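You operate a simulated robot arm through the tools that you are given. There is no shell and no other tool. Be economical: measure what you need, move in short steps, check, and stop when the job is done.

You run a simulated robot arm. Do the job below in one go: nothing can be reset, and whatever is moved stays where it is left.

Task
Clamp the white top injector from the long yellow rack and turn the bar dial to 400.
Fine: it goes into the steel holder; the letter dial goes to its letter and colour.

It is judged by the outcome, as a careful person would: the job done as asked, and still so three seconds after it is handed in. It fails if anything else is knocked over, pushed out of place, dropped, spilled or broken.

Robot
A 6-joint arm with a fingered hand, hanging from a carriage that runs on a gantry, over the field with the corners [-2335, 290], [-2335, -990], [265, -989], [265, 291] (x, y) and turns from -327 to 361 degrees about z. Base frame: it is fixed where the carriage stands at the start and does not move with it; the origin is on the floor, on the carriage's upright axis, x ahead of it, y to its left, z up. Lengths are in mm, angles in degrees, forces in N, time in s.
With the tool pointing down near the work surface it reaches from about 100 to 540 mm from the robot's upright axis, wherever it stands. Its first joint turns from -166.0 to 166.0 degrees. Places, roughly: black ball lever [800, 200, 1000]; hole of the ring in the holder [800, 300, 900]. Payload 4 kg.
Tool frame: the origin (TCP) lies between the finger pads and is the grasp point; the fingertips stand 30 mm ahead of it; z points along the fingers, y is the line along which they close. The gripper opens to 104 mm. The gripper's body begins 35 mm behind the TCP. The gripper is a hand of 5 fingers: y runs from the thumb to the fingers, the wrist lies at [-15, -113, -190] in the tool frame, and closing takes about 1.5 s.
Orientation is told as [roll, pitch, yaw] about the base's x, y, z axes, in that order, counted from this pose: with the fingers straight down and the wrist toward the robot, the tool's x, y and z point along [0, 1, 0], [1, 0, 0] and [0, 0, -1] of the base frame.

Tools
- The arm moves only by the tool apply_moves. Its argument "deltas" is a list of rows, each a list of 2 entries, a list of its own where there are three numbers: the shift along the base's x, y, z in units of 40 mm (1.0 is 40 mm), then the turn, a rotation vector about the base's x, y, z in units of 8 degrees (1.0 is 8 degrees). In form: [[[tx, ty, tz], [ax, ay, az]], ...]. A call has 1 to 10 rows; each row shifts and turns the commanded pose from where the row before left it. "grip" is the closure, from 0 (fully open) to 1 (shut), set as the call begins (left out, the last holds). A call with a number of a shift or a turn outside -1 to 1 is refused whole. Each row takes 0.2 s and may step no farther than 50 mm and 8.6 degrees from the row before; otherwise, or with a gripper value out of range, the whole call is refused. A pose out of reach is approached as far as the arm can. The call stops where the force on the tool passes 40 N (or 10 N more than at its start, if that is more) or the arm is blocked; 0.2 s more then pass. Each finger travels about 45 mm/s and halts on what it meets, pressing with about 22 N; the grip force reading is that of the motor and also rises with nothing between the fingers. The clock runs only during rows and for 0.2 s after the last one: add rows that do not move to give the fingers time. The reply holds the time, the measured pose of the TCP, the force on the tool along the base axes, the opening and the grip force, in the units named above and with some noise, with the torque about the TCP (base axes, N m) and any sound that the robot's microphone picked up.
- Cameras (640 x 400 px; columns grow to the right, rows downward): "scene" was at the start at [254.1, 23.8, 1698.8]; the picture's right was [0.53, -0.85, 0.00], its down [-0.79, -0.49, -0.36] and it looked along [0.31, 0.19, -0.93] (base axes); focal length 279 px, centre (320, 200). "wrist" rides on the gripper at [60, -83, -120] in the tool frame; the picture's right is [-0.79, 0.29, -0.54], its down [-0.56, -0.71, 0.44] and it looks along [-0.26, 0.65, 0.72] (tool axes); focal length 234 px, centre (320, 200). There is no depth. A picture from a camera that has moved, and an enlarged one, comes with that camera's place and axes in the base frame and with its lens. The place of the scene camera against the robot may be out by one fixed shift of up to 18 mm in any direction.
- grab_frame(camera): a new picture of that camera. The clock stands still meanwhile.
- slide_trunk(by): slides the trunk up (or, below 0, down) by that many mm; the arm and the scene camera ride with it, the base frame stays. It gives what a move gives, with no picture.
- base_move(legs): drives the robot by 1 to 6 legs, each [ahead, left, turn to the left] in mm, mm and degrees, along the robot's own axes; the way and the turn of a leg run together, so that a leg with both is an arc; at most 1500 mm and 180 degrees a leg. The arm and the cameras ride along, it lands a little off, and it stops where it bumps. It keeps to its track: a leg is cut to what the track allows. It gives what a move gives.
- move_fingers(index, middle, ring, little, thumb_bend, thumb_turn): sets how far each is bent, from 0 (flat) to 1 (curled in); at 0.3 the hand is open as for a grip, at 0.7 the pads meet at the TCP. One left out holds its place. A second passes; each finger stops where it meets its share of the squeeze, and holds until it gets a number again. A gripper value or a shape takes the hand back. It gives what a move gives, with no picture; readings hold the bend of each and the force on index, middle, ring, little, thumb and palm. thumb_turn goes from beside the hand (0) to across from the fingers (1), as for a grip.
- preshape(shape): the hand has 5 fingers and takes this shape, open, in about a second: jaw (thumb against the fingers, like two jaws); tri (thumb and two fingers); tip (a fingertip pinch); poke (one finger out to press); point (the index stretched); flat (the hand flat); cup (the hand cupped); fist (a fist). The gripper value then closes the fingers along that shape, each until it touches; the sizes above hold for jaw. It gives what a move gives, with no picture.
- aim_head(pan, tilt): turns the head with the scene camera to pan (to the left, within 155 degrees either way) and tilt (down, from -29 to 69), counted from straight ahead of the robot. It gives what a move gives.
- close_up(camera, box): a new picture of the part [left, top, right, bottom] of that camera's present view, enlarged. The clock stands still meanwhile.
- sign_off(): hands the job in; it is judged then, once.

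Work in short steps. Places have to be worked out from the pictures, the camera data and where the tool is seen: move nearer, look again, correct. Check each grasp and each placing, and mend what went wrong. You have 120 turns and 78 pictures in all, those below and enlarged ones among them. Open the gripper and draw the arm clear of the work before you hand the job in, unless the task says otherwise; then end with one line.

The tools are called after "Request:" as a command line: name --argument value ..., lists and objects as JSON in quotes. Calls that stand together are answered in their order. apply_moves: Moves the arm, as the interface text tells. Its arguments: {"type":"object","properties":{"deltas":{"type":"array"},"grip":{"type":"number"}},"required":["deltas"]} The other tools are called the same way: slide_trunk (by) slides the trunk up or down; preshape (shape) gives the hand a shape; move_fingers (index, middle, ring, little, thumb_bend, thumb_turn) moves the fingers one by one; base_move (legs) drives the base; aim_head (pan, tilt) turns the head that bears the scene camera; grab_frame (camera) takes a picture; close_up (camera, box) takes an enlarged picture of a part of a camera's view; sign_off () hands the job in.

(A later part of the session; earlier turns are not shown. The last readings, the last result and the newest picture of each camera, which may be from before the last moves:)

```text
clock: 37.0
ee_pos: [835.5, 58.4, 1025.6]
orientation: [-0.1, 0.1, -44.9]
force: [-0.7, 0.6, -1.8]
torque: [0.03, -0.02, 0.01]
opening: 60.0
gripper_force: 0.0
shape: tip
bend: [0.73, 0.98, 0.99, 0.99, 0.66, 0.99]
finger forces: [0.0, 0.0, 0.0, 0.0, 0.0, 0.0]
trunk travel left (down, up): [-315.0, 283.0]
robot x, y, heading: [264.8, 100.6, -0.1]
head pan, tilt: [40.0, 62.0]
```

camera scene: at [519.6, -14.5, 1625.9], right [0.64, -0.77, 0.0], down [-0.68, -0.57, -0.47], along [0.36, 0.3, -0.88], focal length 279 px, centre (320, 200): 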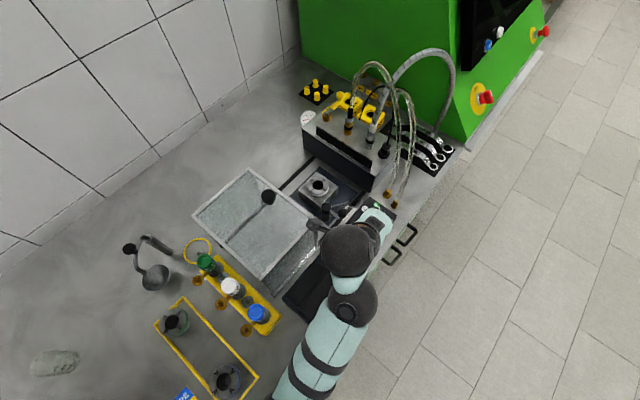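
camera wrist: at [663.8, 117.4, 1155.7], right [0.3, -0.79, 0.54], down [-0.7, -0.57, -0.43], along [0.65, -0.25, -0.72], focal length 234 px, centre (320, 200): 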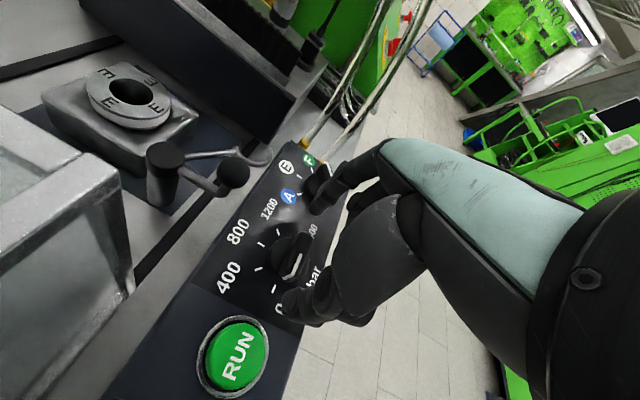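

In place at z 1026 with the pose held. I lower 4 mm more, close and look.

Request:
apply_moves --deltas '[[[0.03, 0, -0.1], [0, 0, 0]], [[0, 0, 0], [0, 0, 0]]]'

Request:
apply_moves --deltas '[[[0, 0, 0], [0, 0, 0]], [[0, 0, 0], [0, 0, 0]], [[0, 0, 0], [0, 0, 0]], [[0, 0, 0], [0, 0, 0]], [[0, 0, 0], [0, 0, 0]]]' --grip 1.0

Request:
close_up --camera "wrist" --box '[160, 140, 360, 340]'

```text
clock: 37.6
ee_pos: [837.2, 57.7, 1021.9]
orientation: [0.0, 0.0, -44.9]
force: [-0.5, -0.2, -0.1]
torque: [0.02, 0.0, -0.01]
opening: 59.7
gripper_force: 0.1
shape: tip
bend: [0.73, 0.98, 0.99, 0.99, 0.66, 0.99]
finger forces: [0.0, 0.0, 0.0, 0.1, 0.0, 0.0]
trunk travel left (down, up): [-315.0, 283.0]
robot x, y, heading: [262.2, 102.9, 0.1]
head pan, tilt: [40.0, 62.0]
```

```text
clock: 38.8
ee_pos: [837.4, 59.8, 1022.7]
orientation: [-0.1, -0.1, -44.8]
force: [0.2, 5.1, 0.7]
torque: [0.12, 0.25, -0.05]
opening: 11.8
gripper_force: 21.4
shape: tip
bend: [0.7, 1.0, 1.0, 1.0, 0.73, 1.0]
finger forces: [16.2, 0.0, 0.0, 0.0, 20.0, 0.0]
trunk travel left (down, up): [-315.0, 283.0]
robot x, y, heading: [260.9, 102.5, -0.1]
head pan, tilt: [40.0, 62.0]
```

```text
2.00 times, centred on (260, 240) of wrist
camera zoom: at [821.6, 161.3, 1142.4], right [-0.35, -0.76, 0.54], down [-0.89, 0.1, -0.43], along [0.28, -0.64, -0.72], focal length 468 px, centre (440, 120)
```

zoom: 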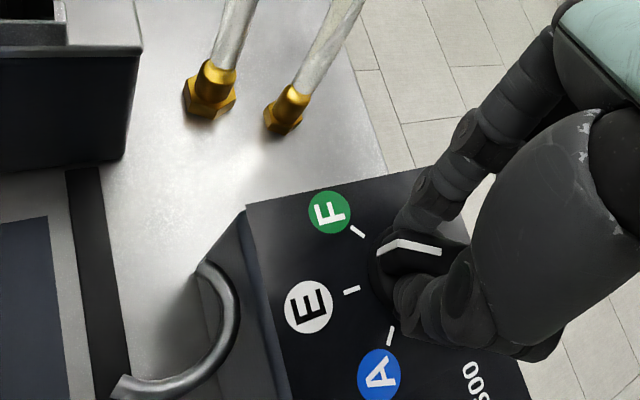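

The ridge is pinched and already swung to about 65°; E is at 90°. I turn +25°.

Request:
apply_moves --deltas '[[[0, 0, 0], [0, 0, 0.8]], [[0, 0, 0], [0, 0, 0.8]], [[0, 0, 0], [0, 0, 0.8]], [[0, 0, 0], [0, 0, 0.75]], [[0, 0, 0], [0, 0, 0]]]'

Request:
close_up --camera "wrist" --box '[160, 140, 360, 340]'

```text
clock: 40.2
ee_pos: [865.2, 56.9, 1058.4]
orientation: [0.6, -3.3, -19.6]
force: [-0.1, -0.3, 0.8]
torque: [0.03, 0.07, -0.01]
opening: 10.4
gripper_force: 21.8
shape: tip
bend: [0.7, 1.0, 1.0, 1.0, 0.74, 0.99]
finger forces: [0.1, 0.1, 0.1, 0.0, 0.0, 0.1]
trunk travel left (down, up): [-315.0, 283.0]
robot x, y, heading: [266.7, 100.3, 0.2]
head pan, tilt: [40.0, 62.0]
stopped in row 5: the arm was blocked; the commanded pose is now the measured one
```

```text
2.00 times, centred on (260, 240) of wrist
camera zoom: at [800.5, 142.2, 1175.2], right [-0.02, -0.83, 0.55], down [-0.83, -0.29, -0.48], along [0.56, -0.47, -0.68], focal length 468 px, centre (440, 120)
```

zoom: 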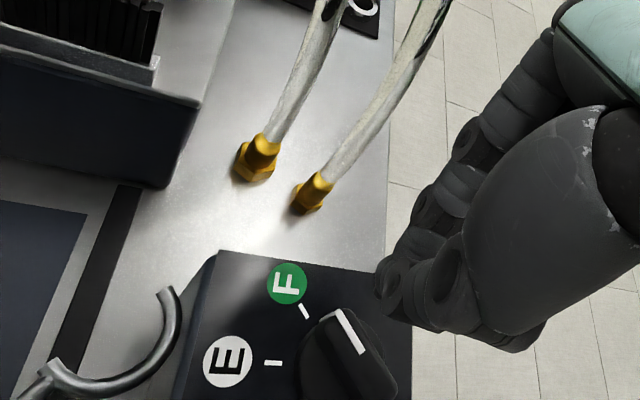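

The hand slipped off upward and the pointer is back near F; something blocked the arm. I check with the scene camera.

Request:
grab_frame --camera "scene"

Request:
grab_frame --camera "wrist"

```text
47 pictures are left
camera scene: at [525.7, 136.9, 1601.3], right [0.64, -0.77, 0.01], down [-0.67, -0.57, -0.48], along [0.37, 0.3, -0.88], focal length 279 px, centre (320, 200)
```

scene: 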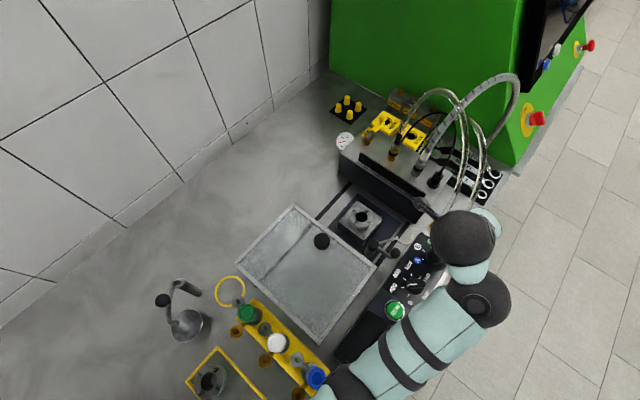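

```text
46 pictures are left
camera wrist: at [800.5, 142.2, 1175.2], right [-0.02, -0.83, 0.55], down [-0.83, -0.29, -0.48], along [0.56, -0.47, -0.68], focal length 234 px, centre (320, 200)
```

wrist: 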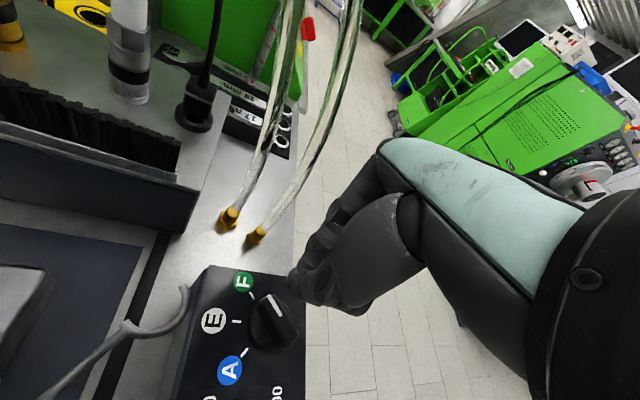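

The elbow is low and close to the blue injector; I inspect it closely before moving anything.

Request:
close_up --camera "scene" --box '[210, 270, 410, 400]'

```text
3.08 times, centred on (310, 335) of scene
camera zoom: at [525.7, 136.9, 1601.3], right [0.64, -0.77, 0.01], down [-0.67, -0.57, -0.48], along [0.37, 0.3, -0.88], focal length 859 px, centre (351, -215)
```

zoom: 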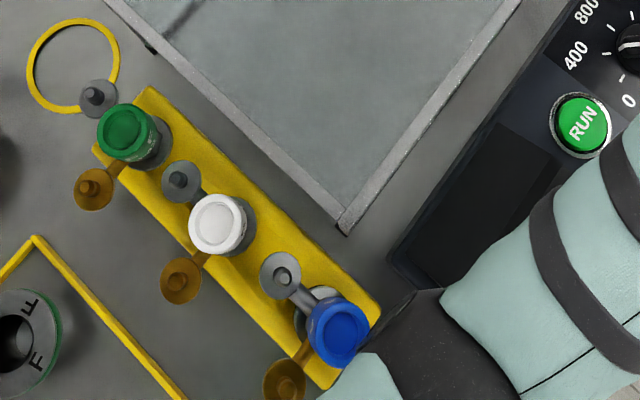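

The blue injector sits right beside the elbow, perhaps touched. I raise the trunk to clear it and look again.

Request:
slide_trunk --by 100

Request:
close_up --camera "scene" --box '[210, 250, 410, 380]'

```text
clock: 41.5
ee_pos: [848.8, 56.2, 1138.3]
orientation: [0.2, -1.8, -19.7]
force: [-1.0, 0.3, 0.3]
torque: [-0.02, -0.01, -0.04]
opening: 10.4
gripper_force: 22.4
shape: tip
bend: [0.7, 1.0, 1.0, 1.0, 0.74, 0.99]
finger forces: [0.0, 0.1, 0.0, 0.0, 0.0, 0.0]
trunk travel left (down, up): [-415.0, 183.0]
robot x, y, heading: [263.6, 98.7, 0.1]
head pan, tilt: [40.0, 62.0]
```

```text
3.08 times, centred on (310, 315) of scene
camera zoom: at [519.6, 136.2, 1695.8], right [0.64, -0.77, 0.0], down [-0.68, -0.57, -0.47], along [0.36, 0.3, -0.88], focal length 859 px, centre (351, -154)
```

zoom: 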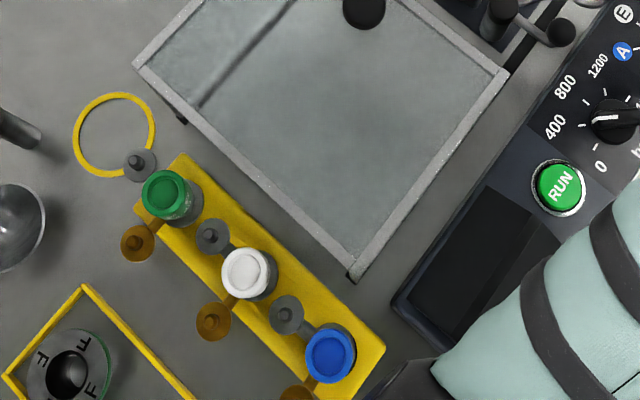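

The blue injector stands normally again; it was only leaned on. I move the carriage right 100 mm so the elbow is off the rack, then bring the hand back over the letter dial, opened a bit.

Request:
base_move --legs '[[0, -100, 0]]'

Request:
apply_moves --deltas '[[[-0.3, 0.5, 0], [0, 0.1, -0.5]], [[0, 0.6, 0], [0, 0.1, -0.6]], [[0, 0.6, 0], [0, 0, -0.6]], [[0, 0.6, 0], [0, 0, -0.6]], [[0, 0.2, 0], [0, 0, 0]], [[0, 0, 0], [0, 0, 0]]]' --grip 0.42

```text
clock: 42.6
ee_pos: [847.4, -42.9, 1139.9]
orientation: [0.2, -1.8, -19.6]
force: [0.2, -0.5, 0.5]
torque: [-0.02, -0.01, 0.04]
opening: 10.5
gripper_force: 22.4
shape: tip
bend: [0.7, 1.0, 1.0, 1.0, 0.74, 0.99]
finger forces: [0.1, 0.0, 0.0, 0.0, 0.1, 0.1]
trunk travel left (down, up): [-415.0, 183.0]
robot x, y, heading: [262.5, 0.8, -0.0]
head pan, tilt: [40.0, 62.0]
```

```text
clock: 44.0
ee_pos: [842.9, 49.3, 1131.4]
orientation: [-0.1, -0.3, -37.8]
force: [0.0, 0.0, 0.1]
torque: [0.01, 0.06, 0.01]
opening: 60.0
gripper_force: 0.1
shape: tip
bend: [0.73, 0.98, 0.99, 0.99, 0.66, 0.99]
finger forces: [0.0, 0.1, 0.1, 0.0, 0.1, 0.1]
out of reach, approached as far as the arm can: row 4, 5
trunk travel left (down, up): [-415.0, 183.0]
robot x, y, heading: [264.8, -0.9, -0.2]
head pan, tilt: [40.0, 62.0]
```

Nearly there. I lower the trunk 80 and correct the position while watching for limits.

Request:
slide_trunk --by -80

Request:
apply_moves --deltas '[[[-0.15, 0.23, -0.1], [0, 0, 0]], [[0, 0, -0.1], [0, 0, 0]], [[0, 0, 0], [0, 0, 0]]]'

Request:
grab_frame --camera "scene"

Request:
close_up --camera "wrist" --box '[140, 120, 380, 370]'

```text
clock: 45.2
ee_pos: [843.1, 49.8, 1050.6]
orientation: [-0.2, -0.2, -37.7]
force: [0.7, 0.6, 0.5]
torque: [0.0, -0.01, -0.01]
opening: 59.9
gripper_force: 0.1
shape: tip
bend: [0.73, 0.98, 0.99, 0.99, 0.66, 0.99]
finger forces: [0.0, 0.0, 0.0, 0.1, 0.0, 0.0]
trunk travel left (down, up): [-335.0, 263.0]
robot x, y, heading: [260.7, 4.8, -0.4]
head pan, tilt: [40.0, 62.0]
```

```text
clock: 46.0
ee_pos: [836.8, 58.5, 1041.4]
orientation: [0.1, 0.0, -37.7]
force: [0.2, -0.5, 0.9]
torque: [0.01, 0.03, 0.04]
opening: 60.4
gripper_force: 0.0
shape: tip
bend: [0.73, 0.98, 0.99, 0.99, 0.66, 0.99]
finger forces: [0.1, 0.0, 0.1, 0.0, 0.0, 0.0]
trunk travel left (down, up): [-335.0, 263.0]
robot x, y, heading: [263.8, 1.0, 0.3]
head pan, tilt: [40.0, 62.0]
```

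```text
43 pictures are left
camera scene: at [519.6, 37.0, 1615.9], right [0.64, -0.77, 0.0], down [-0.68, -0.57, -0.47], along [0.36, 0.3, -0.88], focal length 279 px, centre (320, 200)
```

scene: 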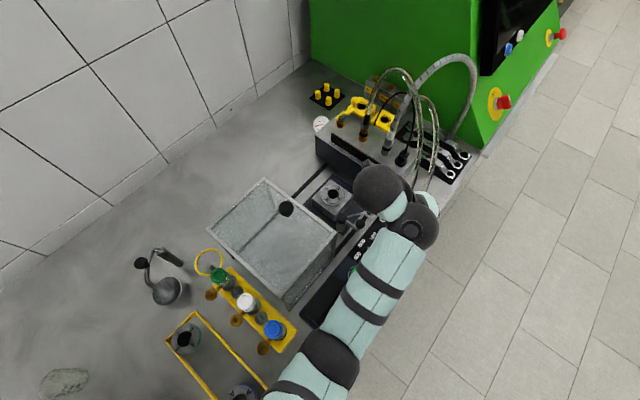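

```text
1.60 times, centred on (260, 245) of wrist
camera zoom: at [808.8, 156.7, 1162.5], right [-0.25, -0.8, 0.54], down [-0.9, -0.01, -0.44], along [0.36, -0.6, -0.72], focal length 375 px, centre (416, 128)
```

zoom: 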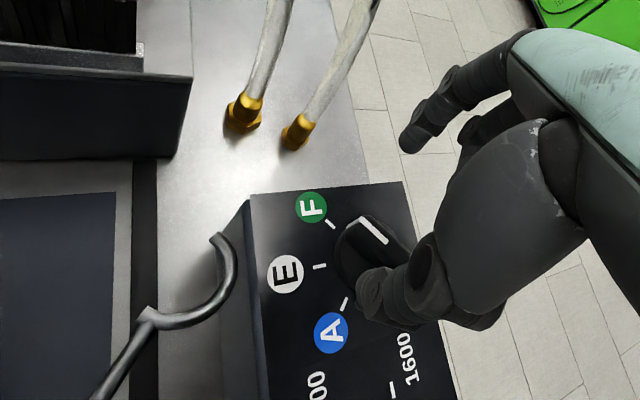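

Elbow clears the rack now. I descend 19 mm and close on the ridge.

Request:
apply_moves --deltas '[[[0, 0, -0.25], [0, 0, 0]], [[0, 0, -0.24], [0, 0, 0]], [[0, 0, 0], [0, 0, 0]]]'

Request:
apply_moves --deltas '[[[0, 0, 0], [0, 0, 0]], [[0, 0, 0], [0, 0, 0]], [[0, 0, 0], [0, 0, 0]], [[0, 0, 0], [0, 0, 0]], [[0, 0, 0], [0, 0, 0]]]' --grip 1.0

Request:
close_up --camera "wrist" --box '[160, 140, 360, 340]'

```text
clock: 46.8
ee_pos: [838.4, 57.5, 1021.5]
orientation: [0.0, -0.2, -37.7]
force: [-0.2, -0.3, -1.0]
torque: [0.0, 0.01, -0.03]
opening: 60.2
gripper_force: 0.1
shape: tip
bend: [0.73, 0.98, 0.99, 0.99, 0.66, 0.99]
finger forces: [0.1, 0.0, 0.1, 0.0, 0.0, 0.0]
trunk travel left (down, up): [-335.0, 263.0]
robot x, y, heading: [260.4, 3.4, 0.1]
head pan, tilt: [40.0, 62.0]
```

```text
clock: 48.0
ee_pos: [836.9, 60.1, 1020.7]
orientation: [-0.2, -0.1, -37.8]
force: [-0.4, 2.7, -1.6]
torque: [0.1, 0.22, -0.04]
opening: 11.8
gripper_force: 22.5
shape: tip
bend: [0.7, 1.0, 1.0, 1.0, 0.73, 1.0]
finger forces: [16.0, 0.1, 0.0, 0.0, 19.1, 0.0]
trunk travel left (down, up): [-335.0, 263.0]
robot x, y, heading: [264.2, 1.7, -0.0]
head pan, tilt: [40.0, 62.0]
```

```text
2.00 times, centred on (260, 240) of wrist
camera zoom: at [809.0, 158.2, 1142.9], right [-0.25, -0.8, 0.54], down [-0.9, -0.01, -0.44], along [0.35, -0.6, -0.72], focal length 468 px, centre (440, 120)
```

zoom: 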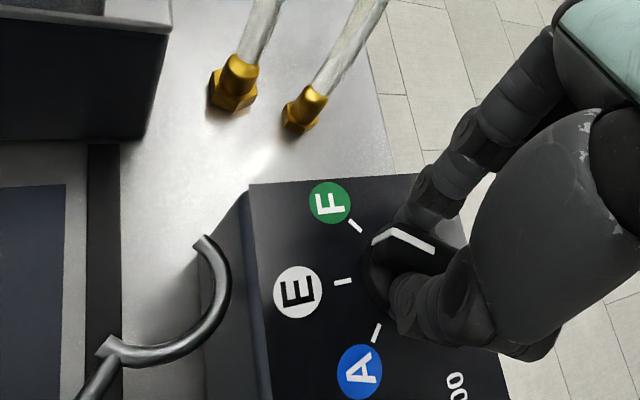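

Pinched; pointer about 58°. I turn +20° in small rows and check clearance to the hose.

Request:
apply_moves --deltas '[[[0, 0, 0], [0, 0, 0.5]], [[0, 0, 0], [0, 0, 0.5]], [[0, 0, 0], [0, 0, 0.5]], [[0, 0, 0], [0, 0, 0.5]], [[0, 0, 0], [0, 0, 0.5]], [[0, 0, 0], [0, 0, 0]]]'

Request:
close_up --camera "wrist" --box '[160, 90, 400, 340]'

```text
clock: 49.4
ee_pos: [836.8, 61.1, 1024.4]
orientation: [0.0, -0.2, -17.6]
force: [2.6, 13.1, -4.5]
torque: [0.26, 0.03, -0.19]
opening: 11.7
gripper_force: 22.3
shape: tip
bend: [0.7, 1.0, 1.0, 1.0, 0.73, 1.0]
finger forces: [17.5, 0.0, 0.0, 0.0, 17.8, 0.0]
trunk travel left (down, up): [-335.0, 263.0]
robot x, y, heading: [258.5, 1.9, -0.1]
head pan, tilt: [40.0, 62.0]
```

```text
1.60 times, centred on (280, 215) of wrist
camera zoom: at [776.6, 143.4, 1143.8], right [0.03, -0.84, 0.54], down [-0.84, -0.32, -0.44], along [0.54, -0.44, -0.72], focal length 375 px, centre (384, 176)
```

zoom: 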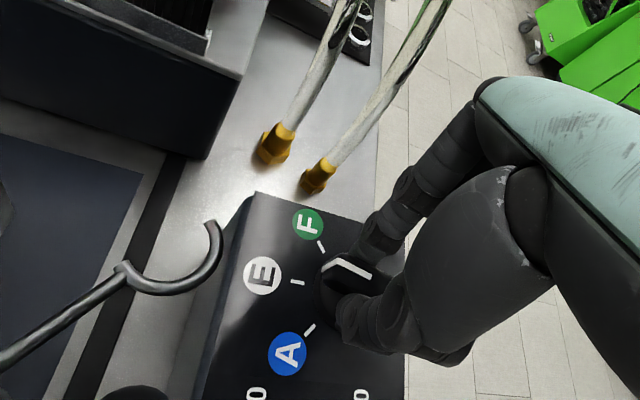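

The pointer is at about 81°, clear of the hose. I turn another 9°.

Request:
apply_moves --deltas '[[[0, 0, 0], [0, 0, 0.55]], [[0, 0, 0], [0, 0, 0.55]], [[0, 0, 0], [0, 0, 0]]]'

Request:
apply_moves --deltas '[[[0, 0, 0], [0, 0, 0]], [[0, 0, 0], [0, 0, 0]], [[0, 0, 0], [0, 0, 0]], [[-0.05, 0, 0.5], [0, 0, 0]], [[0, 0, 0.6], [0, 0, -0.5]], [[0, 0, 0.5], [0, 0, -0.5]], [[0, 0, 0], [0, 0, 0]]]' --grip 0.42

Request:
close_up --camera "wrist" --box '[180, 140, 380, 340]'

```text
clock: 50.2
ee_pos: [838.7, 62.8, 1023.4]
orientation: [0.1, -0.2, -8.9]
force: [-0.6, 15.1, -0.2]
torque: [0.31, 0.19, -0.18]
opening: 11.6
gripper_force: 21.4
shape: tip
bend: [0.7, 1.0, 1.0, 1.0, 0.73, 1.0]
finger forces: [17.6, 0.1, 0.1, 0.0, 19.0, 0.0]
trunk travel left (down, up): [-335.0, 263.0]
robot x, y, heading: [262.9, 0.4, 0.2]
head pan, tilt: [40.0, 62.0]
```

```text
clock: 51.8
ee_pos: [835.5, 58.0, 1087.9]
orientation: [-0.1, -0.1, -17.0]
force: [-0.5, -0.3, 0.1]
torque: [0.02, 0.01, -0.02]
opening: 60.2
gripper_force: 0.1
shape: tip
bend: [0.73, 0.98, 0.99, 0.99, 0.66, 0.99]
finger forces: [0.0, 0.0, 0.0, 0.1, 0.0, 0.0]
trunk travel left (down, up): [-335.0, 263.0]
robot x, y, heading: [263.4, 4.0, -0.1]
head pan, tilt: [40.0, 62.0]
```

```text
2.00 times, centred on (280, 240) of wrist
camera zoom: at [773.6, 140.7, 1208.1], right [0.04, -0.84, 0.54], down [-0.84, -0.33, -0.44], along [0.55, -0.44, -0.72], focal length 468 px, centre (400, 120)
```

zoom: 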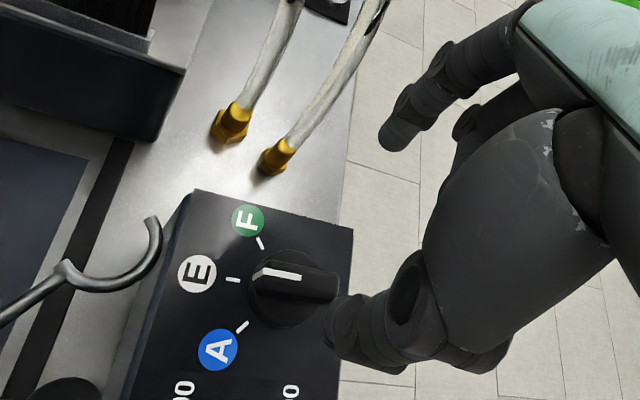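

Letter dial is at E (about 92°), hand clear. Now the injector: I raise the trunk and drive back to view the rack with the wrist camera.

Request:
slide_trunk --by 160

Request:
base_move --legs '[[-410, 110, 0]]'

Request:
preshape --shape "jaw"

Request:
apply_moves --deltas '[[[0, 0, 0], [0, 0, 0.9]], [[0, 0, 0], [0, 0, 0.9]], [[0, 0, 0], [0, 0, 0.3]], [[0, 0, 0], [0, 0, 0]]]'

Request:
close_up --camera "wrist" --box '[60, 100, 380, 340]'

Request:
grab_frame --camera "scene"

```text
clock: 53.6
ee_pos: [834.9, 58.7, 1246.5]
orientation: [-0.2, -0.2, -16.9]
force: [0.0, -0.3, -0.7]
torque: [-0.01, 0.02, 0.0]
opening: 60.1
gripper_force: 0.1
shape: tip
bend: [0.73, 0.98, 0.99, 0.99, 0.66, 0.99]
finger forces: [0.0, 0.0, 0.1, 0.1, 0.1, 0.0]
trunk travel left (down, up): [-495.0, 103.0]
robot x, y, heading: [261.8, 3.2, -0.1]
head pan, tilt: [40.0, 62.0]
```

```text
clock: 56.2
ee_pos: [430.9, 168.2, 1247.0]
orientation: [-0.1, -0.3, -16.9]
force: [0.3, 0.0, 0.6]
torque: [-0.01, 0.01, 0.01]
opening: 60.3
gripper_force: 0.1
shape: tip
bend: [0.73, 0.98, 0.99, 0.99, 0.66, 0.99]
finger forces: [0.1, 0.1, 0.1, 0.1, 0.0, 0.1]
trunk travel left (down, up): [-495.0, 103.0]
robot x, y, heading: [-143.7, 113.5, -0.2]
head pan, tilt: [40.0, 62.0]
```

```text
clock: 57.1
ee_pos: [431.1, 168.8, 1248.1]
orientation: [-0.1, -0.3, -16.9]
force: [0.1, 0.5, 0.2]
torque: [-0.04, -0.01, 0.02]
opening: 103.9
gripper_force: 0.1
shape: jaw
bend: [0.3, 0.3, 0.3, 0.3, 0.3, 0.97]
finger forces: [0.1, 0.0, 0.0, 0.0, 0.0, 0.1]
trunk travel left (down, up): [-495.0, 103.0]
robot x, y, heading: [-144.6, 110.8, -0.0]
head pan, tilt: [40.0, 62.0]
```

```text
clock: 58.1
ee_pos: [429.5, 166.9, 1247.7]
orientation: [-0.1, -0.2, -0.2]
force: [-0.1, 1.0, -0.3]
torque: [0.0, 0.02, -0.01]
opening: 104.1
gripper_force: 0.0
shape: jaw
bend: [0.3, 0.3, 0.3, 0.3, 0.3, 0.97]
finger forces: [0.0, 0.1, 0.0, 0.0, 0.0, 0.0]
trunk travel left (down, up): [-495.0, 103.0]
robot x, y, heading: [-139.9, 113.3, 0.1]
head pan, tilt: [40.0, 62.0]
```

```text
1.67 times, centred on (220, 220) of wrist
camera zoom: at [347.3, 228.1, 1367.9], right [0.28, -0.79, 0.54], down [-0.71, -0.56, -0.44], along [0.65, -0.26, -0.72], focal length 390 px, centre (487, 167)
```

zoom: 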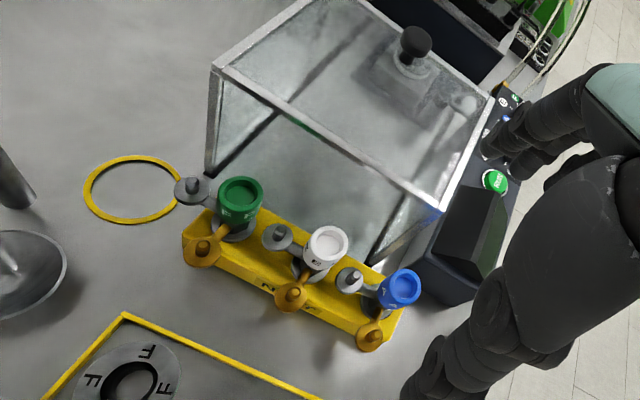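

```text
37 pictures are left
camera scene: at [114.3, 146.7, 1775.9], right [0.64, -0.77, 0.0], down [-0.68, -0.57, -0.47], along [0.36, 0.3, -0.88], focal length 279 px, centre (320, 200)
```

scene: 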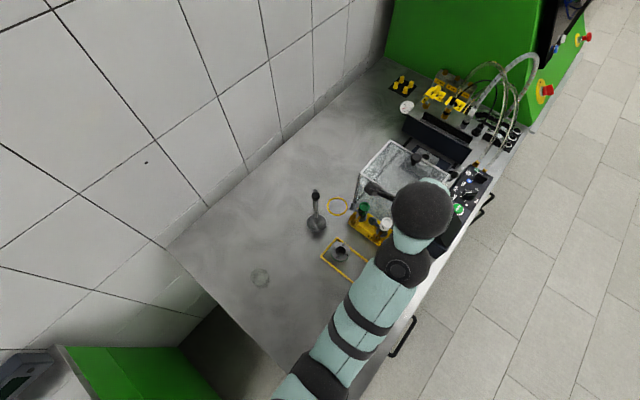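

White cap is about (475,214,1040) with a grey port toward +y and a brass port toward −x; the glass box face is close at x≈520 (top ≈1093). A pinch at yaw ≈−45° puts the thumb between the ports. I reposition the carriage and swing the hand over there, staying high.

Request:
base_move --legs '[[130, 177, 0]]'

Request:
preshape --shape "tip"

Request:
apply_moves --deltas '[[[-0.3, -0.5, 0], [0, 0, -0.7]], [[-0.3, -0.5, -0.2], [0, 0, -0.7]], [[-0.3, -0.5, -0.3], [0, 0, -0.7]], [[-0.3, -0.5, -0.4], [0, 0, -0.7]], [[-0.3, -0.5, -0.4], [0, 0, -0.7]], [[-0.3, -0.5, -0.4], [0, 0, -0.7]], [[-0.4, -0.2, -0.3], [0, 0, -0.7]], [[0, 0, -0.3], [0, 0, -0.6]], [[0, 0, 0], [0, 0, 0]]]'

Request:
grab_frame --camera "wrist"

```text
clock: 59.8
ee_pos: [560.0, 342.8, 1246.7]
orientation: [-0.1, -0.2, -0.2]
force: [0.9, -0.2, -0.6]
torque: [-0.02, -0.01, 0.02]
opening: 104.0
gripper_force: 0.0
shape: jaw
bend: [0.3, 0.3, 0.3, 0.3, 0.3, 0.97]
finger forces: [0.0, 0.0, 0.0, 0.0, 0.1, 0.0]
trunk travel left (down, up): [-495.0, 103.0]
robot x, y, heading: [-9.9, 287.0, -0.1]
head pan, tilt: [40.0, 62.0]
```

```text
clock: 60.7
ee_pos: [560.8, 344.5, 1247.1]
orientation: [0.0, -0.2, -0.2]
force: [-0.7, -0.6, 0.3]
torque: [-0.02, -0.03, -0.01]
opening: 103.7
gripper_force: 0.0
shape: tip
bend: [0.3, 0.98, 0.99, 0.99, 0.3, 0.97]
finger forces: [0.0, 0.0, 0.0, 0.0, 0.0, 0.0]
trunk travel left (down, up): [-495.0, 103.0]
robot x, y, heading: [-10.9, 286.5, 0.0]
head pan, tilt: [40.0, 62.0]
```

```text
clock: 62.7
ee_pos: [473.0, 216.6, 1154.9]
orientation: [0.0, -0.2, -44.2]
force: [0.0, 0.0, -0.4]
torque: [-0.03, 0.02, 0.03]
opening: 104.1
gripper_force: 0.0
shape: tip
bend: [0.3, 0.98, 0.99, 0.99, 0.3, 0.97]
finger forces: [0.1, 0.0, 0.1, 0.1, 0.1, 0.1]
trunk travel left (down, up): [-495.0, 103.0]
robot x, y, heading: [-8.0, 286.6, 0.2]
head pan, tilt: [40.0, 62.0]
```

```text
36 pictures are left
camera wrist: at [455.6, 317.0, 1275.5], right [-0.34, -0.76, 0.54], down [-0.89, 0.09, -0.44], along [0.28, -0.64, -0.72], focal length 234 px, centre (320, 200)
```

wrist: 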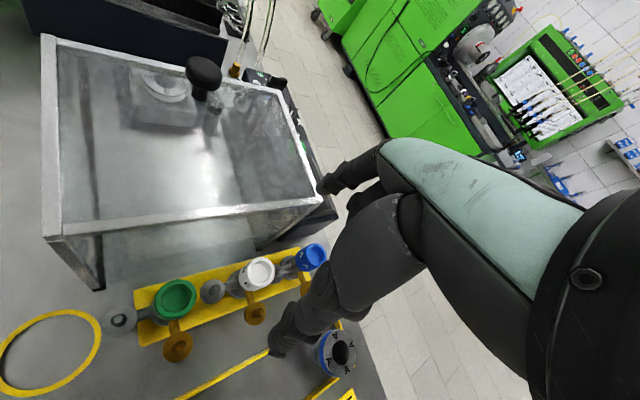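

White cap centre measured at (480,214), top z≈1026, radius ≈18; box face at x≈528; port discs at z≈980–996. I take the three-finger shape, close to about 52 mm and turn to about −54°.

Request:
preshape --shape "tri"

Request:
apply_moves --deltas '[[[0.1, -0.05, -0.3], [0, 0, -0.6]], [[0.07, 0, -0.4], [0, 0, -0.6]], [[0, 0, -0.4], [0, 0, 0]], [[0, 0, -0.4], [0, 0, 0]], [[0, 0, 0], [0, 0, 0]]]' --grip 0.5

Request:
close_up --camera "wrist" --box '[140, 130, 400, 390]'

```text
clock: 63.6
ee_pos: [473.0, 216.7, 1155.8]
orientation: [0.0, -0.2, -44.2]
force: [-0.7, -0.5, 0.5]
torque: [0.0, -0.01, -0.01]
opening: 103.9
gripper_force: 0.0
shape: tri
bend: [0.3, 0.3, 0.99, 0.99, 0.3, 0.97]
finger forces: [0.0, 0.1, 0.0, 0.0, 0.1, 0.0]
trunk travel left (down, up): [-495.0, 103.0]
robot x, y, heading: [-10.2, 288.2, 0.0]
head pan, tilt: [40.0, 62.0]
```

```text
clock: 64.8
ee_pos: [472.4, 218.7, 1112.8]
orientation: [-0.1, 0.0, -53.8]
force: [0.4, 0.5, -0.3]
torque: [0.02, 0.03, 0.0]
opening: 52.4
gripper_force: 0.1
shape: tri
bend: [0.74, 0.44, 0.99, 0.99, 0.69, 1.0]
finger forces: [0.0, 0.0, 0.0, 0.1, 0.0, 0.0]
out of reach, approached as far as the arm can: row 3, 4
trunk travel left (down, up): [-495.0, 103.0]
robot x, y, heading: [-13.4, 288.2, 0.3]
head pan, tilt: [40.0, 62.0]
```

```text
1.54 times, centred on (270, 260) of wrist
camera zoom: at [471.9, 320.0, 1232.3], right [-0.47, -0.7, 0.54], down [-0.87, 0.24, -0.43], along [0.17, -0.67, -0.72], focal length 360 px, centre (397, 108)
```

zoom: 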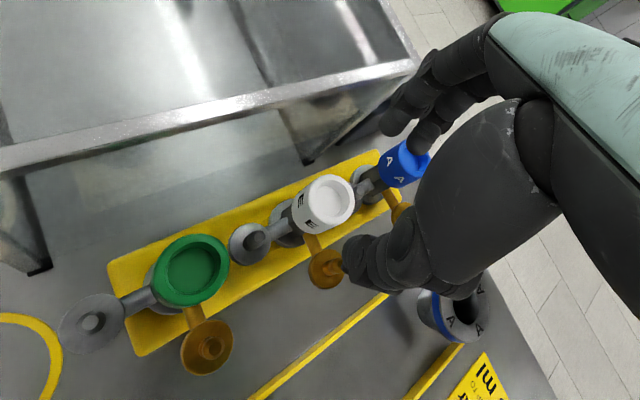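

Thumb sits between the ports, two fingers opposite. I lower the trunk 55 mm and correct the position.

Request:
slide_trunk --by -55

Request:
apply_moves --deltas '[[[0.18, -0.09, 0], [0, 0, 0]], [[0, 0, 0], [0, 0, 0]]]'

Request:
close_up --camera "wrist" --box '[160, 130, 400, 370]'

```text
clock: 65.8
ee_pos: [471.8, 217.0, 1056.6]
orientation: [-0.2, 0.0, -53.8]
force: [-1.1, 0.0, -0.3]
torque: [-0.02, 0.01, -0.02]
opening: 52.5
gripper_force: 0.1
shape: tri
bend: [0.74, 0.44, 0.99, 0.99, 0.69, 1.0]
finger forces: [0.0, 0.1, 0.0, 0.0, 0.0, 0.0]
trunk travel left (down, up): [-440.0, 158.0]
robot x, y, heading: [-10.1, 288.4, -0.1]
head pan, tilt: [40.0, 62.0]
```

```text
clock: 66.4
ee_pos: [478.4, 214.1, 1058.3]
orientation: [-0.1, 0.2, -53.8]
force: [-0.5, 0.6, -0.2]
torque: [-0.01, 0.03, 0.0]
opening: 52.5
gripper_force: 0.1
shape: tri
bend: [0.74, 0.44, 0.99, 0.99, 0.69, 1.0]
finger forces: [0.0, 0.0, 0.0, 0.0, 0.1, 0.0]
trunk travel left (down, up): [-440.0, 158.0]
robot x, y, heading: [-11.5, 287.5, -0.2]
head pan, tilt: [40.0, 62.0]
```

```text
1.67 times, centred on (280, 250) of wrist
camera zoom: at [478.4, 316.7, 1179.9], right [-0.46, -0.7, 0.54], down [-0.87, 0.24, -0.43], along [0.17, -0.67, -0.72], focal length 390 px, centre (387, 117)
```

zoom: 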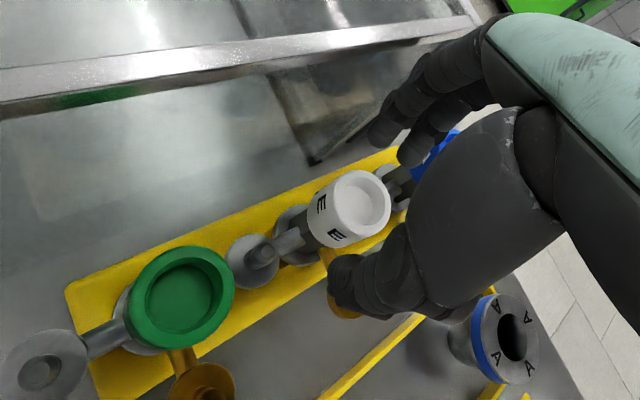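

Centred on the cap at (478,214). I lower the trunk 30 mm.

Request:
slide_trunk --by -20

Request:
slide_trunk --by -12

Request:
close_up --camera "wrist" --box '[160, 130, 400, 370]'

```text
clock: 67.0
ee_pos: [478.0, 215.5, 1039.1]
orientation: [-0.2, 0.3, -53.9]
force: [0.1, 0.2, -0.1]
torque: [0.0, 0.01, -0.02]
opening: 52.5
gripper_force: 0.0
shape: tri
bend: [0.74, 0.44, 0.99, 0.99, 0.69, 1.0]
finger forces: [0.1, 0.0, 0.0, 0.1, 0.0, 0.1]
trunk travel left (down, up): [-420.0, 178.0]
robot x, y, heading: [-12.3, 290.5, 0.0]
head pan, tilt: [40.0, 62.0]
```

```text
clock: 67.7
ee_pos: [476.9, 214.2, 1027.6]
orientation: [-0.2, 0.2, -53.8]
force: [0.1, -0.9, -0.5]
torque: [0.0, -0.01, -0.01]
opening: 52.6
gripper_force: 0.1
shape: tri
bend: [0.74, 0.44, 0.99, 0.99, 0.69, 1.0]
finger forces: [0.0, 0.0, 0.1, 0.1, 0.0, 0.1]
trunk travel left (down, up): [-408.0, 190.0]
robot x, y, heading: [-12.7, 287.4, 0.2]
head pan, tilt: [40.0, 62.0]
```

```text
1.67 times, centred on (280, 250) of wrist
camera zoom: at [478.4, 316.7, 1147.9], right [-0.46, -0.7, 0.54], down [-0.87, 0.24, -0.43], along [0.17, -0.67, -0.72], focal length 390 px, centre (387, 117)
```

zoom: 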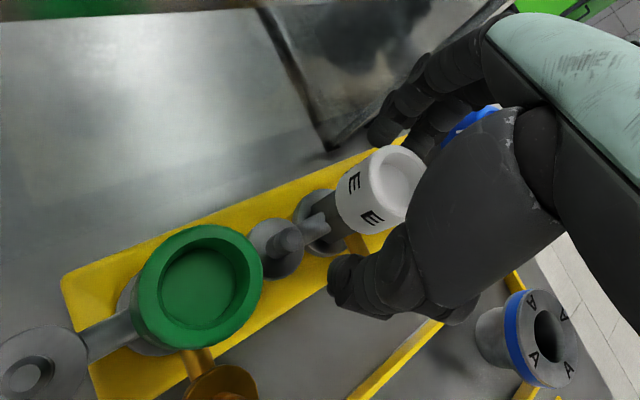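

Good height; 6 mm lower for more pad on the cap, then close.

Request:
slide_trunk --by -6

Request:
apply_moves --deltas '[[[0, 0, 0], [0, 0, 0]], [[0, 0, 0], [0, 0, 0]], [[0, 0, 0], [0, 0, 0]], [[0, 0, 0], [0, 0, 0]], [[0, 0, 0], [0, 0, 0]]]' --grip 1.0

Request:
close_up --camera "wrist" --box '[160, 130, 400, 370]'

```text
clock: 68.2
ee_pos: [478.2, 215.0, 1020.8]
orientation: [-0.1, 0.2, -53.8]
force: [-0.4, 0.5, 0.5]
torque: [0.04, 0.0, -0.04]
opening: 52.8
gripper_force: 0.1
shape: tri
bend: [0.74, 0.44, 0.99, 0.99, 0.69, 1.0]
finger forces: [0.0, 0.0, 0.0, 0.0, 0.1, 0.0]
trunk travel left (down, up): [-402.0, 196.0]
robot x, y, heading: [-12.6, 287.7, -0.1]
head pan, tilt: [40.0, 62.0]
```

```text
clock: 69.4
ee_pos: [476.8, 214.7, 1021.3]
orientation: [-0.2, 0.2, -53.7]
force: [-0.3, 0.1, 0.2]
torque: [-0.01, 0.04, -0.01]
opening: 25.0
gripper_force: 22.0
shape: tri
bend: [0.74, 0.55, 1.0, 1.0, 0.75, 1.0]
finger forces: [9.7, 10.4, 0.1, 0.0, 19.2, 0.0]
trunk travel left (down, up): [-402.0, 196.0]
robot x, y, heading: [-11.2, 288.5, -0.2]
head pan, tilt: [40.0, 62.0]
```

```text
1.67 times, centred on (280, 250) of wrist
camera zoom: at [478.1, 316.7, 1141.8], right [-0.46, -0.7, 0.54], down [-0.87, 0.24, -0.43], along [0.17, -0.67, -0.72], focal length 390 px, centre (387, 117)
```

zoom: 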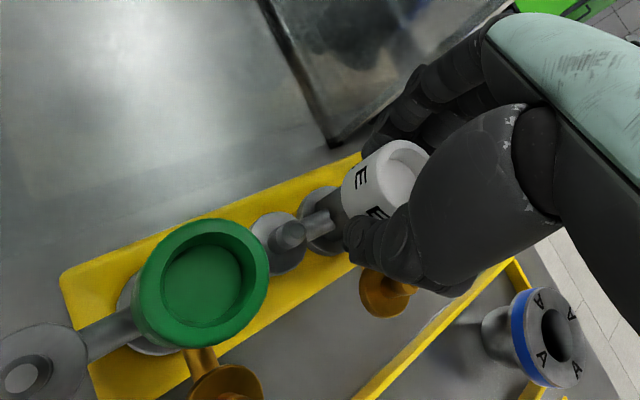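

Firm grip on the white cap (10+10 vs 19 N). I lift straight up with the trunk, in two stages, checking that it comes along.

Request:
slide_trunk --by 60

Request:
slide_trunk --by 134

Request:
grab_frame --camera "wrist"

Request:
grab_frame --camera "scene"

```text
clock: 70.4
ee_pos: [477.6, 213.3, 1080.7]
orientation: [-0.2, 0.4, -53.9]
force: [1.2, 0.3, -3.3]
torque: [-0.02, 0.02, -0.01]
opening: 24.6
gripper_force: 21.8
shape: tri
bend: [0.74, 0.55, 1.0, 1.0, 0.75, 1.0]
finger forces: [9.8, 10.3, 0.0, 0.0, 19.1, 0.1]
trunk travel left (down, up): [-462.0, 136.0]
robot x, y, heading: [-10.3, 288.1, 0.2]
head pan, tilt: [40.0, 62.0]
```

```text
clock: 72.0
ee_pos: [478.2, 215.0, 1214.8]
orientation: [-0.2, 0.1, -53.8]
force: [0.5, -0.2, -3.2]
torque: [-0.01, 0.01, 0.01]
opening: 24.7
gripper_force: 22.0
shape: tri
bend: [0.74, 0.55, 1.0, 1.0, 0.75, 1.0]
finger forces: [9.9, 10.3, 0.0, 0.0, 19.1, 0.0]
trunk travel left (down, up): [-596.0, 2.0]
robot x, y, heading: [-11.1, 285.7, 0.3]
head pan, tilt: [40.0, 62.0]
```

```text
31 pictures are left
camera wrist: at [478.2, 316.8, 1335.8], right [-0.46, -0.7, 0.54], down [-0.87, 0.24, -0.43], along [0.17, -0.67, -0.72], focal length 234 px, centre (320, 200)
```

wrist: 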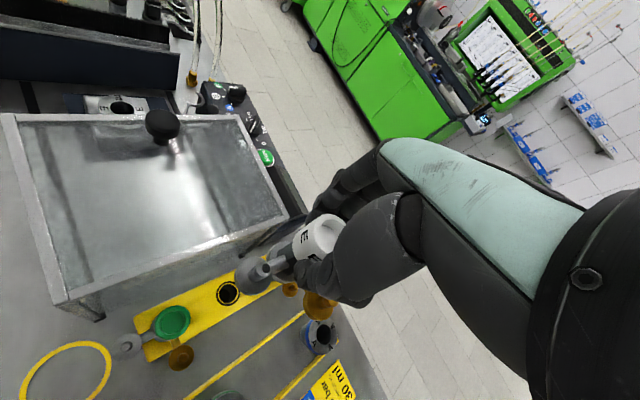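

```text
30 pictures are left
camera scene: at [244.7, 322.4, 1876.8], right [0.64, -0.77, 0.0], down [-0.68, -0.57, -0.47], along [0.36, 0.3, -0.88], focal length 279 px, centre (320, 200)
```

scene: 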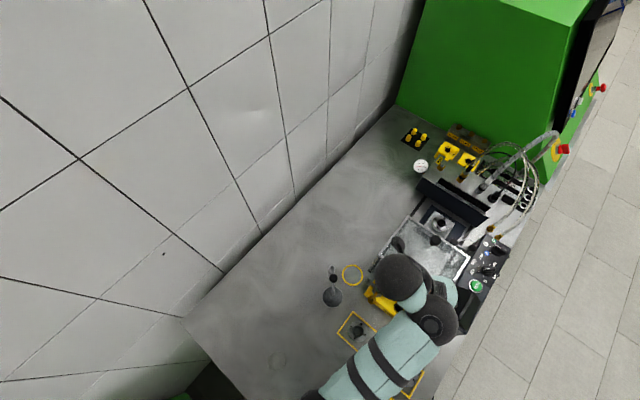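

Lifted cleanly (about 3 N), rack hole empty at z≈960; ring hole re-triangulated to about (817,252,957). I raise 20 mm more and drive around the box knob with a lane at y≈175.

Request:
apply_moves --deltas '[[[0, 0, 0.25], [0, 0, 0]], [[0, 0, 0.25], [0, 0, 0]], [[0, 0, 0], [0, 0, 0]]]'

Request:
base_move --legs '[[0, -40, 0], [276, 0, 0], [0, 44, 0]]'

```text
clock: 72.8
ee_pos: [479.1, 213.5, 1234.8]
orientation: [0.1, 0.4, -53.6]
force: [-0.2, -0.4, -2.4]
torque: [0.02, -0.01, -0.02]
opening: 24.9
gripper_force: 22.6
shape: tri
bend: [0.74, 0.55, 1.0, 1.0, 0.75, 1.0]
finger forces: [9.8, 10.2, 0.1, 0.0, 19.1, 0.1]
trunk travel left (down, up): [-596.0, 2.0]
robot x, y, heading: [-11.1, 289.0, -0.1]
head pan, tilt: [40.0, 62.0]
```

```text
clock: 75.7
ee_pos: [751.7, 212.0, 1234.0]
orientation: [0.3, 0.4, -53.7]
force: [-0.1, 0.4, -3.0]
torque: [0.0, -0.01, 0.01]
opening: 24.6
gripper_force: 22.0
shape: tri
bend: [0.74, 0.56, 1.0, 1.0, 0.75, 1.0]
finger forces: [10.0, 10.5, 0.1, 0.2, 19.3, 0.0]
trunk travel left (down, up): [-596.0, 2.0]
robot x, y, heading: [261.0, 286.3, 0.1]
head pan, tilt: [40.0, 62.0]
```

Over the lever zone, clear. I extend the arm to the hole position and look down.

Request:
apply_moves --deltas '[[[0.4, 0.25, 0], [0, 0, 0]], [[0.4, 0.25, 0], [0, 0, 0]], [[0.4, 0.25, 0], [0, 0, 0]], [[0.4, 0.25, 0], [0, 0, 0]], [[0, 0, -0.3], [0, 0, 0]], [[0, 0, 0], [0, 0, 0]]]'

Request:
slide_trunk --by -90

Request:
close_up --camera "wrist" --box '[120, 150, 400, 400]'

Request:
grab_frame --camera "scene"

```text
clock: 77.1
ee_pos: [803.1, 234.9, 1236.5]
orientation: [0.7, 1.0, -53.5]
force: [0.5, -0.5, -2.6]
torque: [0.01, -0.02, 0.0]
opening: 24.6
gripper_force: 22.0
shape: tri
bend: [0.74, 0.56, 1.0, 1.0, 0.75, 1.0]
finger forces: [9.8, 10.6, 0.0, 0.1, 19.2, 0.0]
out of reach, approached as far as the arm can: row 2, 3, 4, 5
trunk travel left (down, up): [-596.0, 2.0]
robot x, y, heading: [258.8, 287.6, -0.3]
head pan, tilt: [40.0, 62.0]
```

```text
clock: 78.4
ee_pos: [802.4, 234.6, 1146.9]
orientation: [0.6, 1.0, -53.4]
force: [0.6, -0.8, -3.1]
torque: [0.02, -0.03, 0.0]
opening: 24.8
gripper_force: 22.2
shape: tri
bend: [0.74, 0.56, 1.0, 1.0, 0.75, 1.0]
finger forces: [9.9, 10.5, 0.0, 0.1, 19.3, 0.0]
trunk travel left (down, up): [-506.0, 92.0]
robot x, y, heading: [258.8, 284.9, 0.0]
head pan, tilt: [40.0, 62.0]
```

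```text
1.60 times, centred on (260, 275) of wrist
camera zoom: at [801.9, 334.8, 1270.3], right [-0.46, -0.71, 0.53], down [-0.87, 0.24, -0.43], along [0.18, -0.66, -0.73], focal length 375 px, centre (416, 80)
```

zoom: 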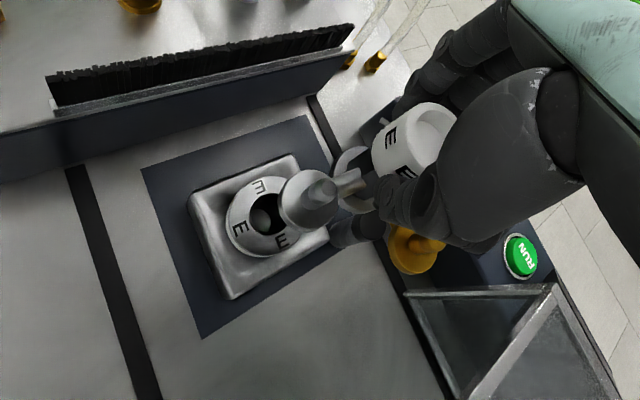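

```text
28 pictures are left
camera scene: at [518.6, 322.1, 1786.9], right [0.64, -0.77, 0.0], down [-0.68, -0.57, -0.47], along [0.36, 0.3, -0.88], focal length 279 px, centre (320, 200)
```

scene: 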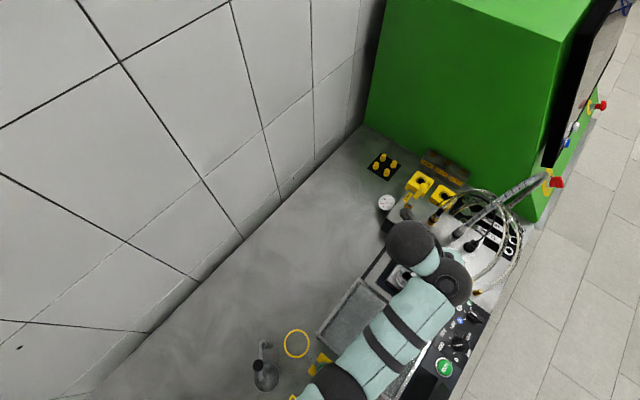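

Ring centre confirmed at about (815,253). The arm is stretched; I raise the arm 80 mm while extending to the hole, then lower the trunk correspondingly.

Request:
apply_moves --deltas '[[[0, 0, 0.5], [0, -0.05, 0]], [[0, 0, 0.5], [-0.07, -0.05, 0]], [[0, 0, 0.5], [0, 0, 0]], [[0.1, 0.15, 0.5], [0, 0, 0]], [[0.1, 0.15, 0], [0, 0, 0]], [[0.12, 0.15, 0], [0, 0, 0]], [[0, 0, 0], [0, 0, 0]]]'

Request:
slide_trunk --by -130

```text
clock: 80.0
ee_pos: [831.6, 219.5, 1197.6]
orientation: [1.4, 0.4, -53.0]
force: [-0.4, 0.7, -2.7]
torque: [-0.01, -0.01, 0.0]
opening: 24.7
gripper_force: 22.2
shape: tri
bend: [0.74, 0.56, 1.0, 1.0, 0.75, 1.0]
finger forces: [9.9, 10.6, 0.1, 0.0, 19.2, 0.0]
out of reach, approached as far as the arm can: row 2, 3, 4, 5
trunk travel left (down, up): [-506.0, 92.0]
robot x, y, heading: [262.4, 288.3, -0.2]
head pan, tilt: [40.0, 62.0]
```

```text
clock: 81.6
ee_pos: [832.8, 220.2, 1068.9]
orientation: [1.3, 0.4, -53.0]
force: [-0.6, -0.2, -3.2]
torque: [-0.04, 0.0, 0.0]
opening: 24.9
gripper_force: 21.8
shape: tri
bend: [0.74, 0.56, 1.0, 1.0, 0.75, 1.0]
finger forces: [9.9, 10.6, 0.0, 0.0, 19.2, 0.0]
trunk travel left (down, up): [-376.0, 222.0]
robot x, y, heading: [266.1, 287.8, -0.0]
head pan, tilt: [40.0, 62.0]
```

The yaw is at its limit here and the pose drifted. I relax the yaw to about −40° and move to (815,252).

Request:
apply_moves --deltas '[[[0, 0.1, 0.2], [-0.05, 0, 0.55]], [[-0.1, 0.2, 0.1], [-0.05, -0.05, 0.55]], [[-0.1, 0.2, 0], [-0.05, 0, 0.5]], [[-0.1, 0.2, 0], [0, 0, 0]], [[-0.1, 0.1, 0], [0, 0, 0]], [[0, 0, 0], [0, 0, 0]]]'

Request:
close_up --camera "wrist" --box '[140, 170, 400, 400]'

```text
clock: 83.0
ee_pos: [815.8, 252.7, 1080.4]
orientation: [0.9, -1.0, -40.2]
force: [0.6, 0.1, -3.9]
torque: [0.0, 0.01, 0.0]
opening: 24.9
gripper_force: 21.6
shape: tri
bend: [0.74, 0.56, 1.0, 1.0, 0.75, 1.0]
finger forces: [9.9, 10.6, 0.1, 0.0, 19.1, 0.0]
trunk travel left (down, up): [-376.0, 222.0]
robot x, y, heading: [264.7, 290.9, 0.0]
head pan, tilt: [40.0, 62.0]
```

```text
1.74 times, centred on (270, 285) of wrist
camera zoom: at [789.5, 351.2, 1200.8], right [-0.3, -0.79, 0.53], down [-0.89, 0.03, -0.45], along [0.34, -0.61, -0.71], focal length 407 px, centre (407, 52)
```

zoom: 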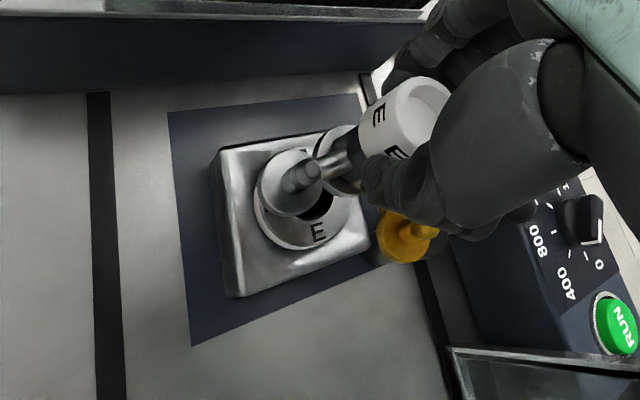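

The hand is above the ring; the grey port hides the hole from the wrist camera. I check alignment from the scene camera.

Request:
close_up --camera "scene" --box '[330, 200, 490, 320]'

```text
3.33 times, centred on (410, 260) of scene
camera zoom: at [518.5, 322.1, 1656.8], right [0.64, -0.77, 0.0], down [-0.68, -0.57, -0.47], along [0.36, 0.3, -0.88], focal length 930 px, centre (20, 0)
```

zoom: 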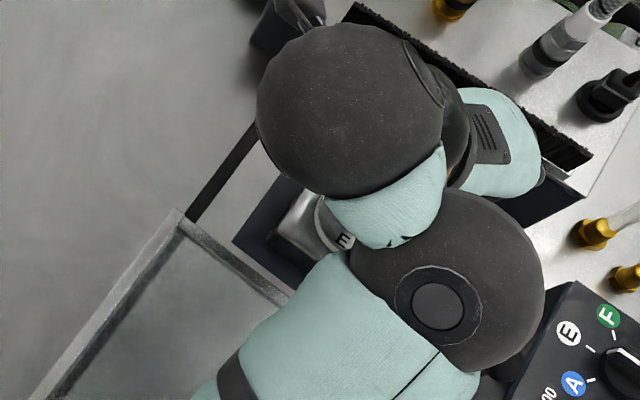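

Not visible from above. I shift the hand by a known (+30,−25) mm and level it, so the ring shows clear of the port in the wrist view, to measure ring and flange in one picture.

Request:
apply_moves --deltas '[[[0.35, -0.3, 0.1], [-0.11, 0.12, 0]], [[0.4, -0.33, 0], [0, 0, 0]], [[0, 0, 0], [0, 0, 0]]]'

Request:
close_up --camera "wrist" --box '[160, 190, 400, 390]'

```text
clock: 83.8
ee_pos: [847.1, 225.7, 1084.6]
orientation: [-0.4, -0.7, -40.1]
force: [0.1, -0.7, -2.6]
torque: [0.07, -0.02, 0.03]
opening: 24.5
gripper_force: 22.2
shape: tri
bend: [0.74, 0.56, 1.0, 1.0, 0.75, 1.0]
finger forces: [9.9, 10.6, 0.0, 0.1, 19.2, 0.0]
trunk travel left (down, up): [-376.0, 222.0]
robot x, y, heading: [259.7, 287.6, -0.1]
head pan, tilt: [40.0, 62.0]
```

```text
2.00 times, centred on (280, 290) of wrist
camera zoom: at [821.9, 327.8, 1203.9], right [-0.29, -0.78, 0.55], down [-0.9, 0.02, -0.44], along [0.33, -0.62, -0.71], focal length 468 px, centre (400, 20)
```

zoom: 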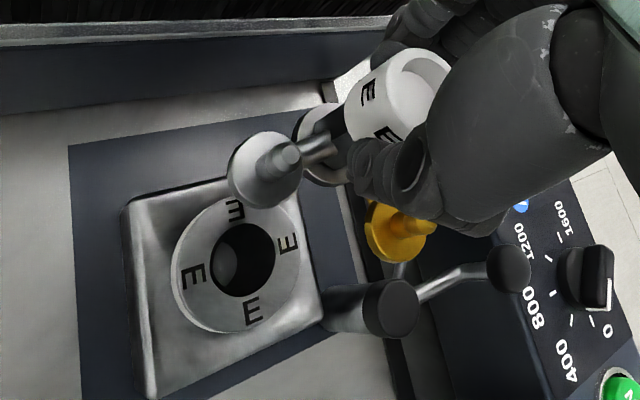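

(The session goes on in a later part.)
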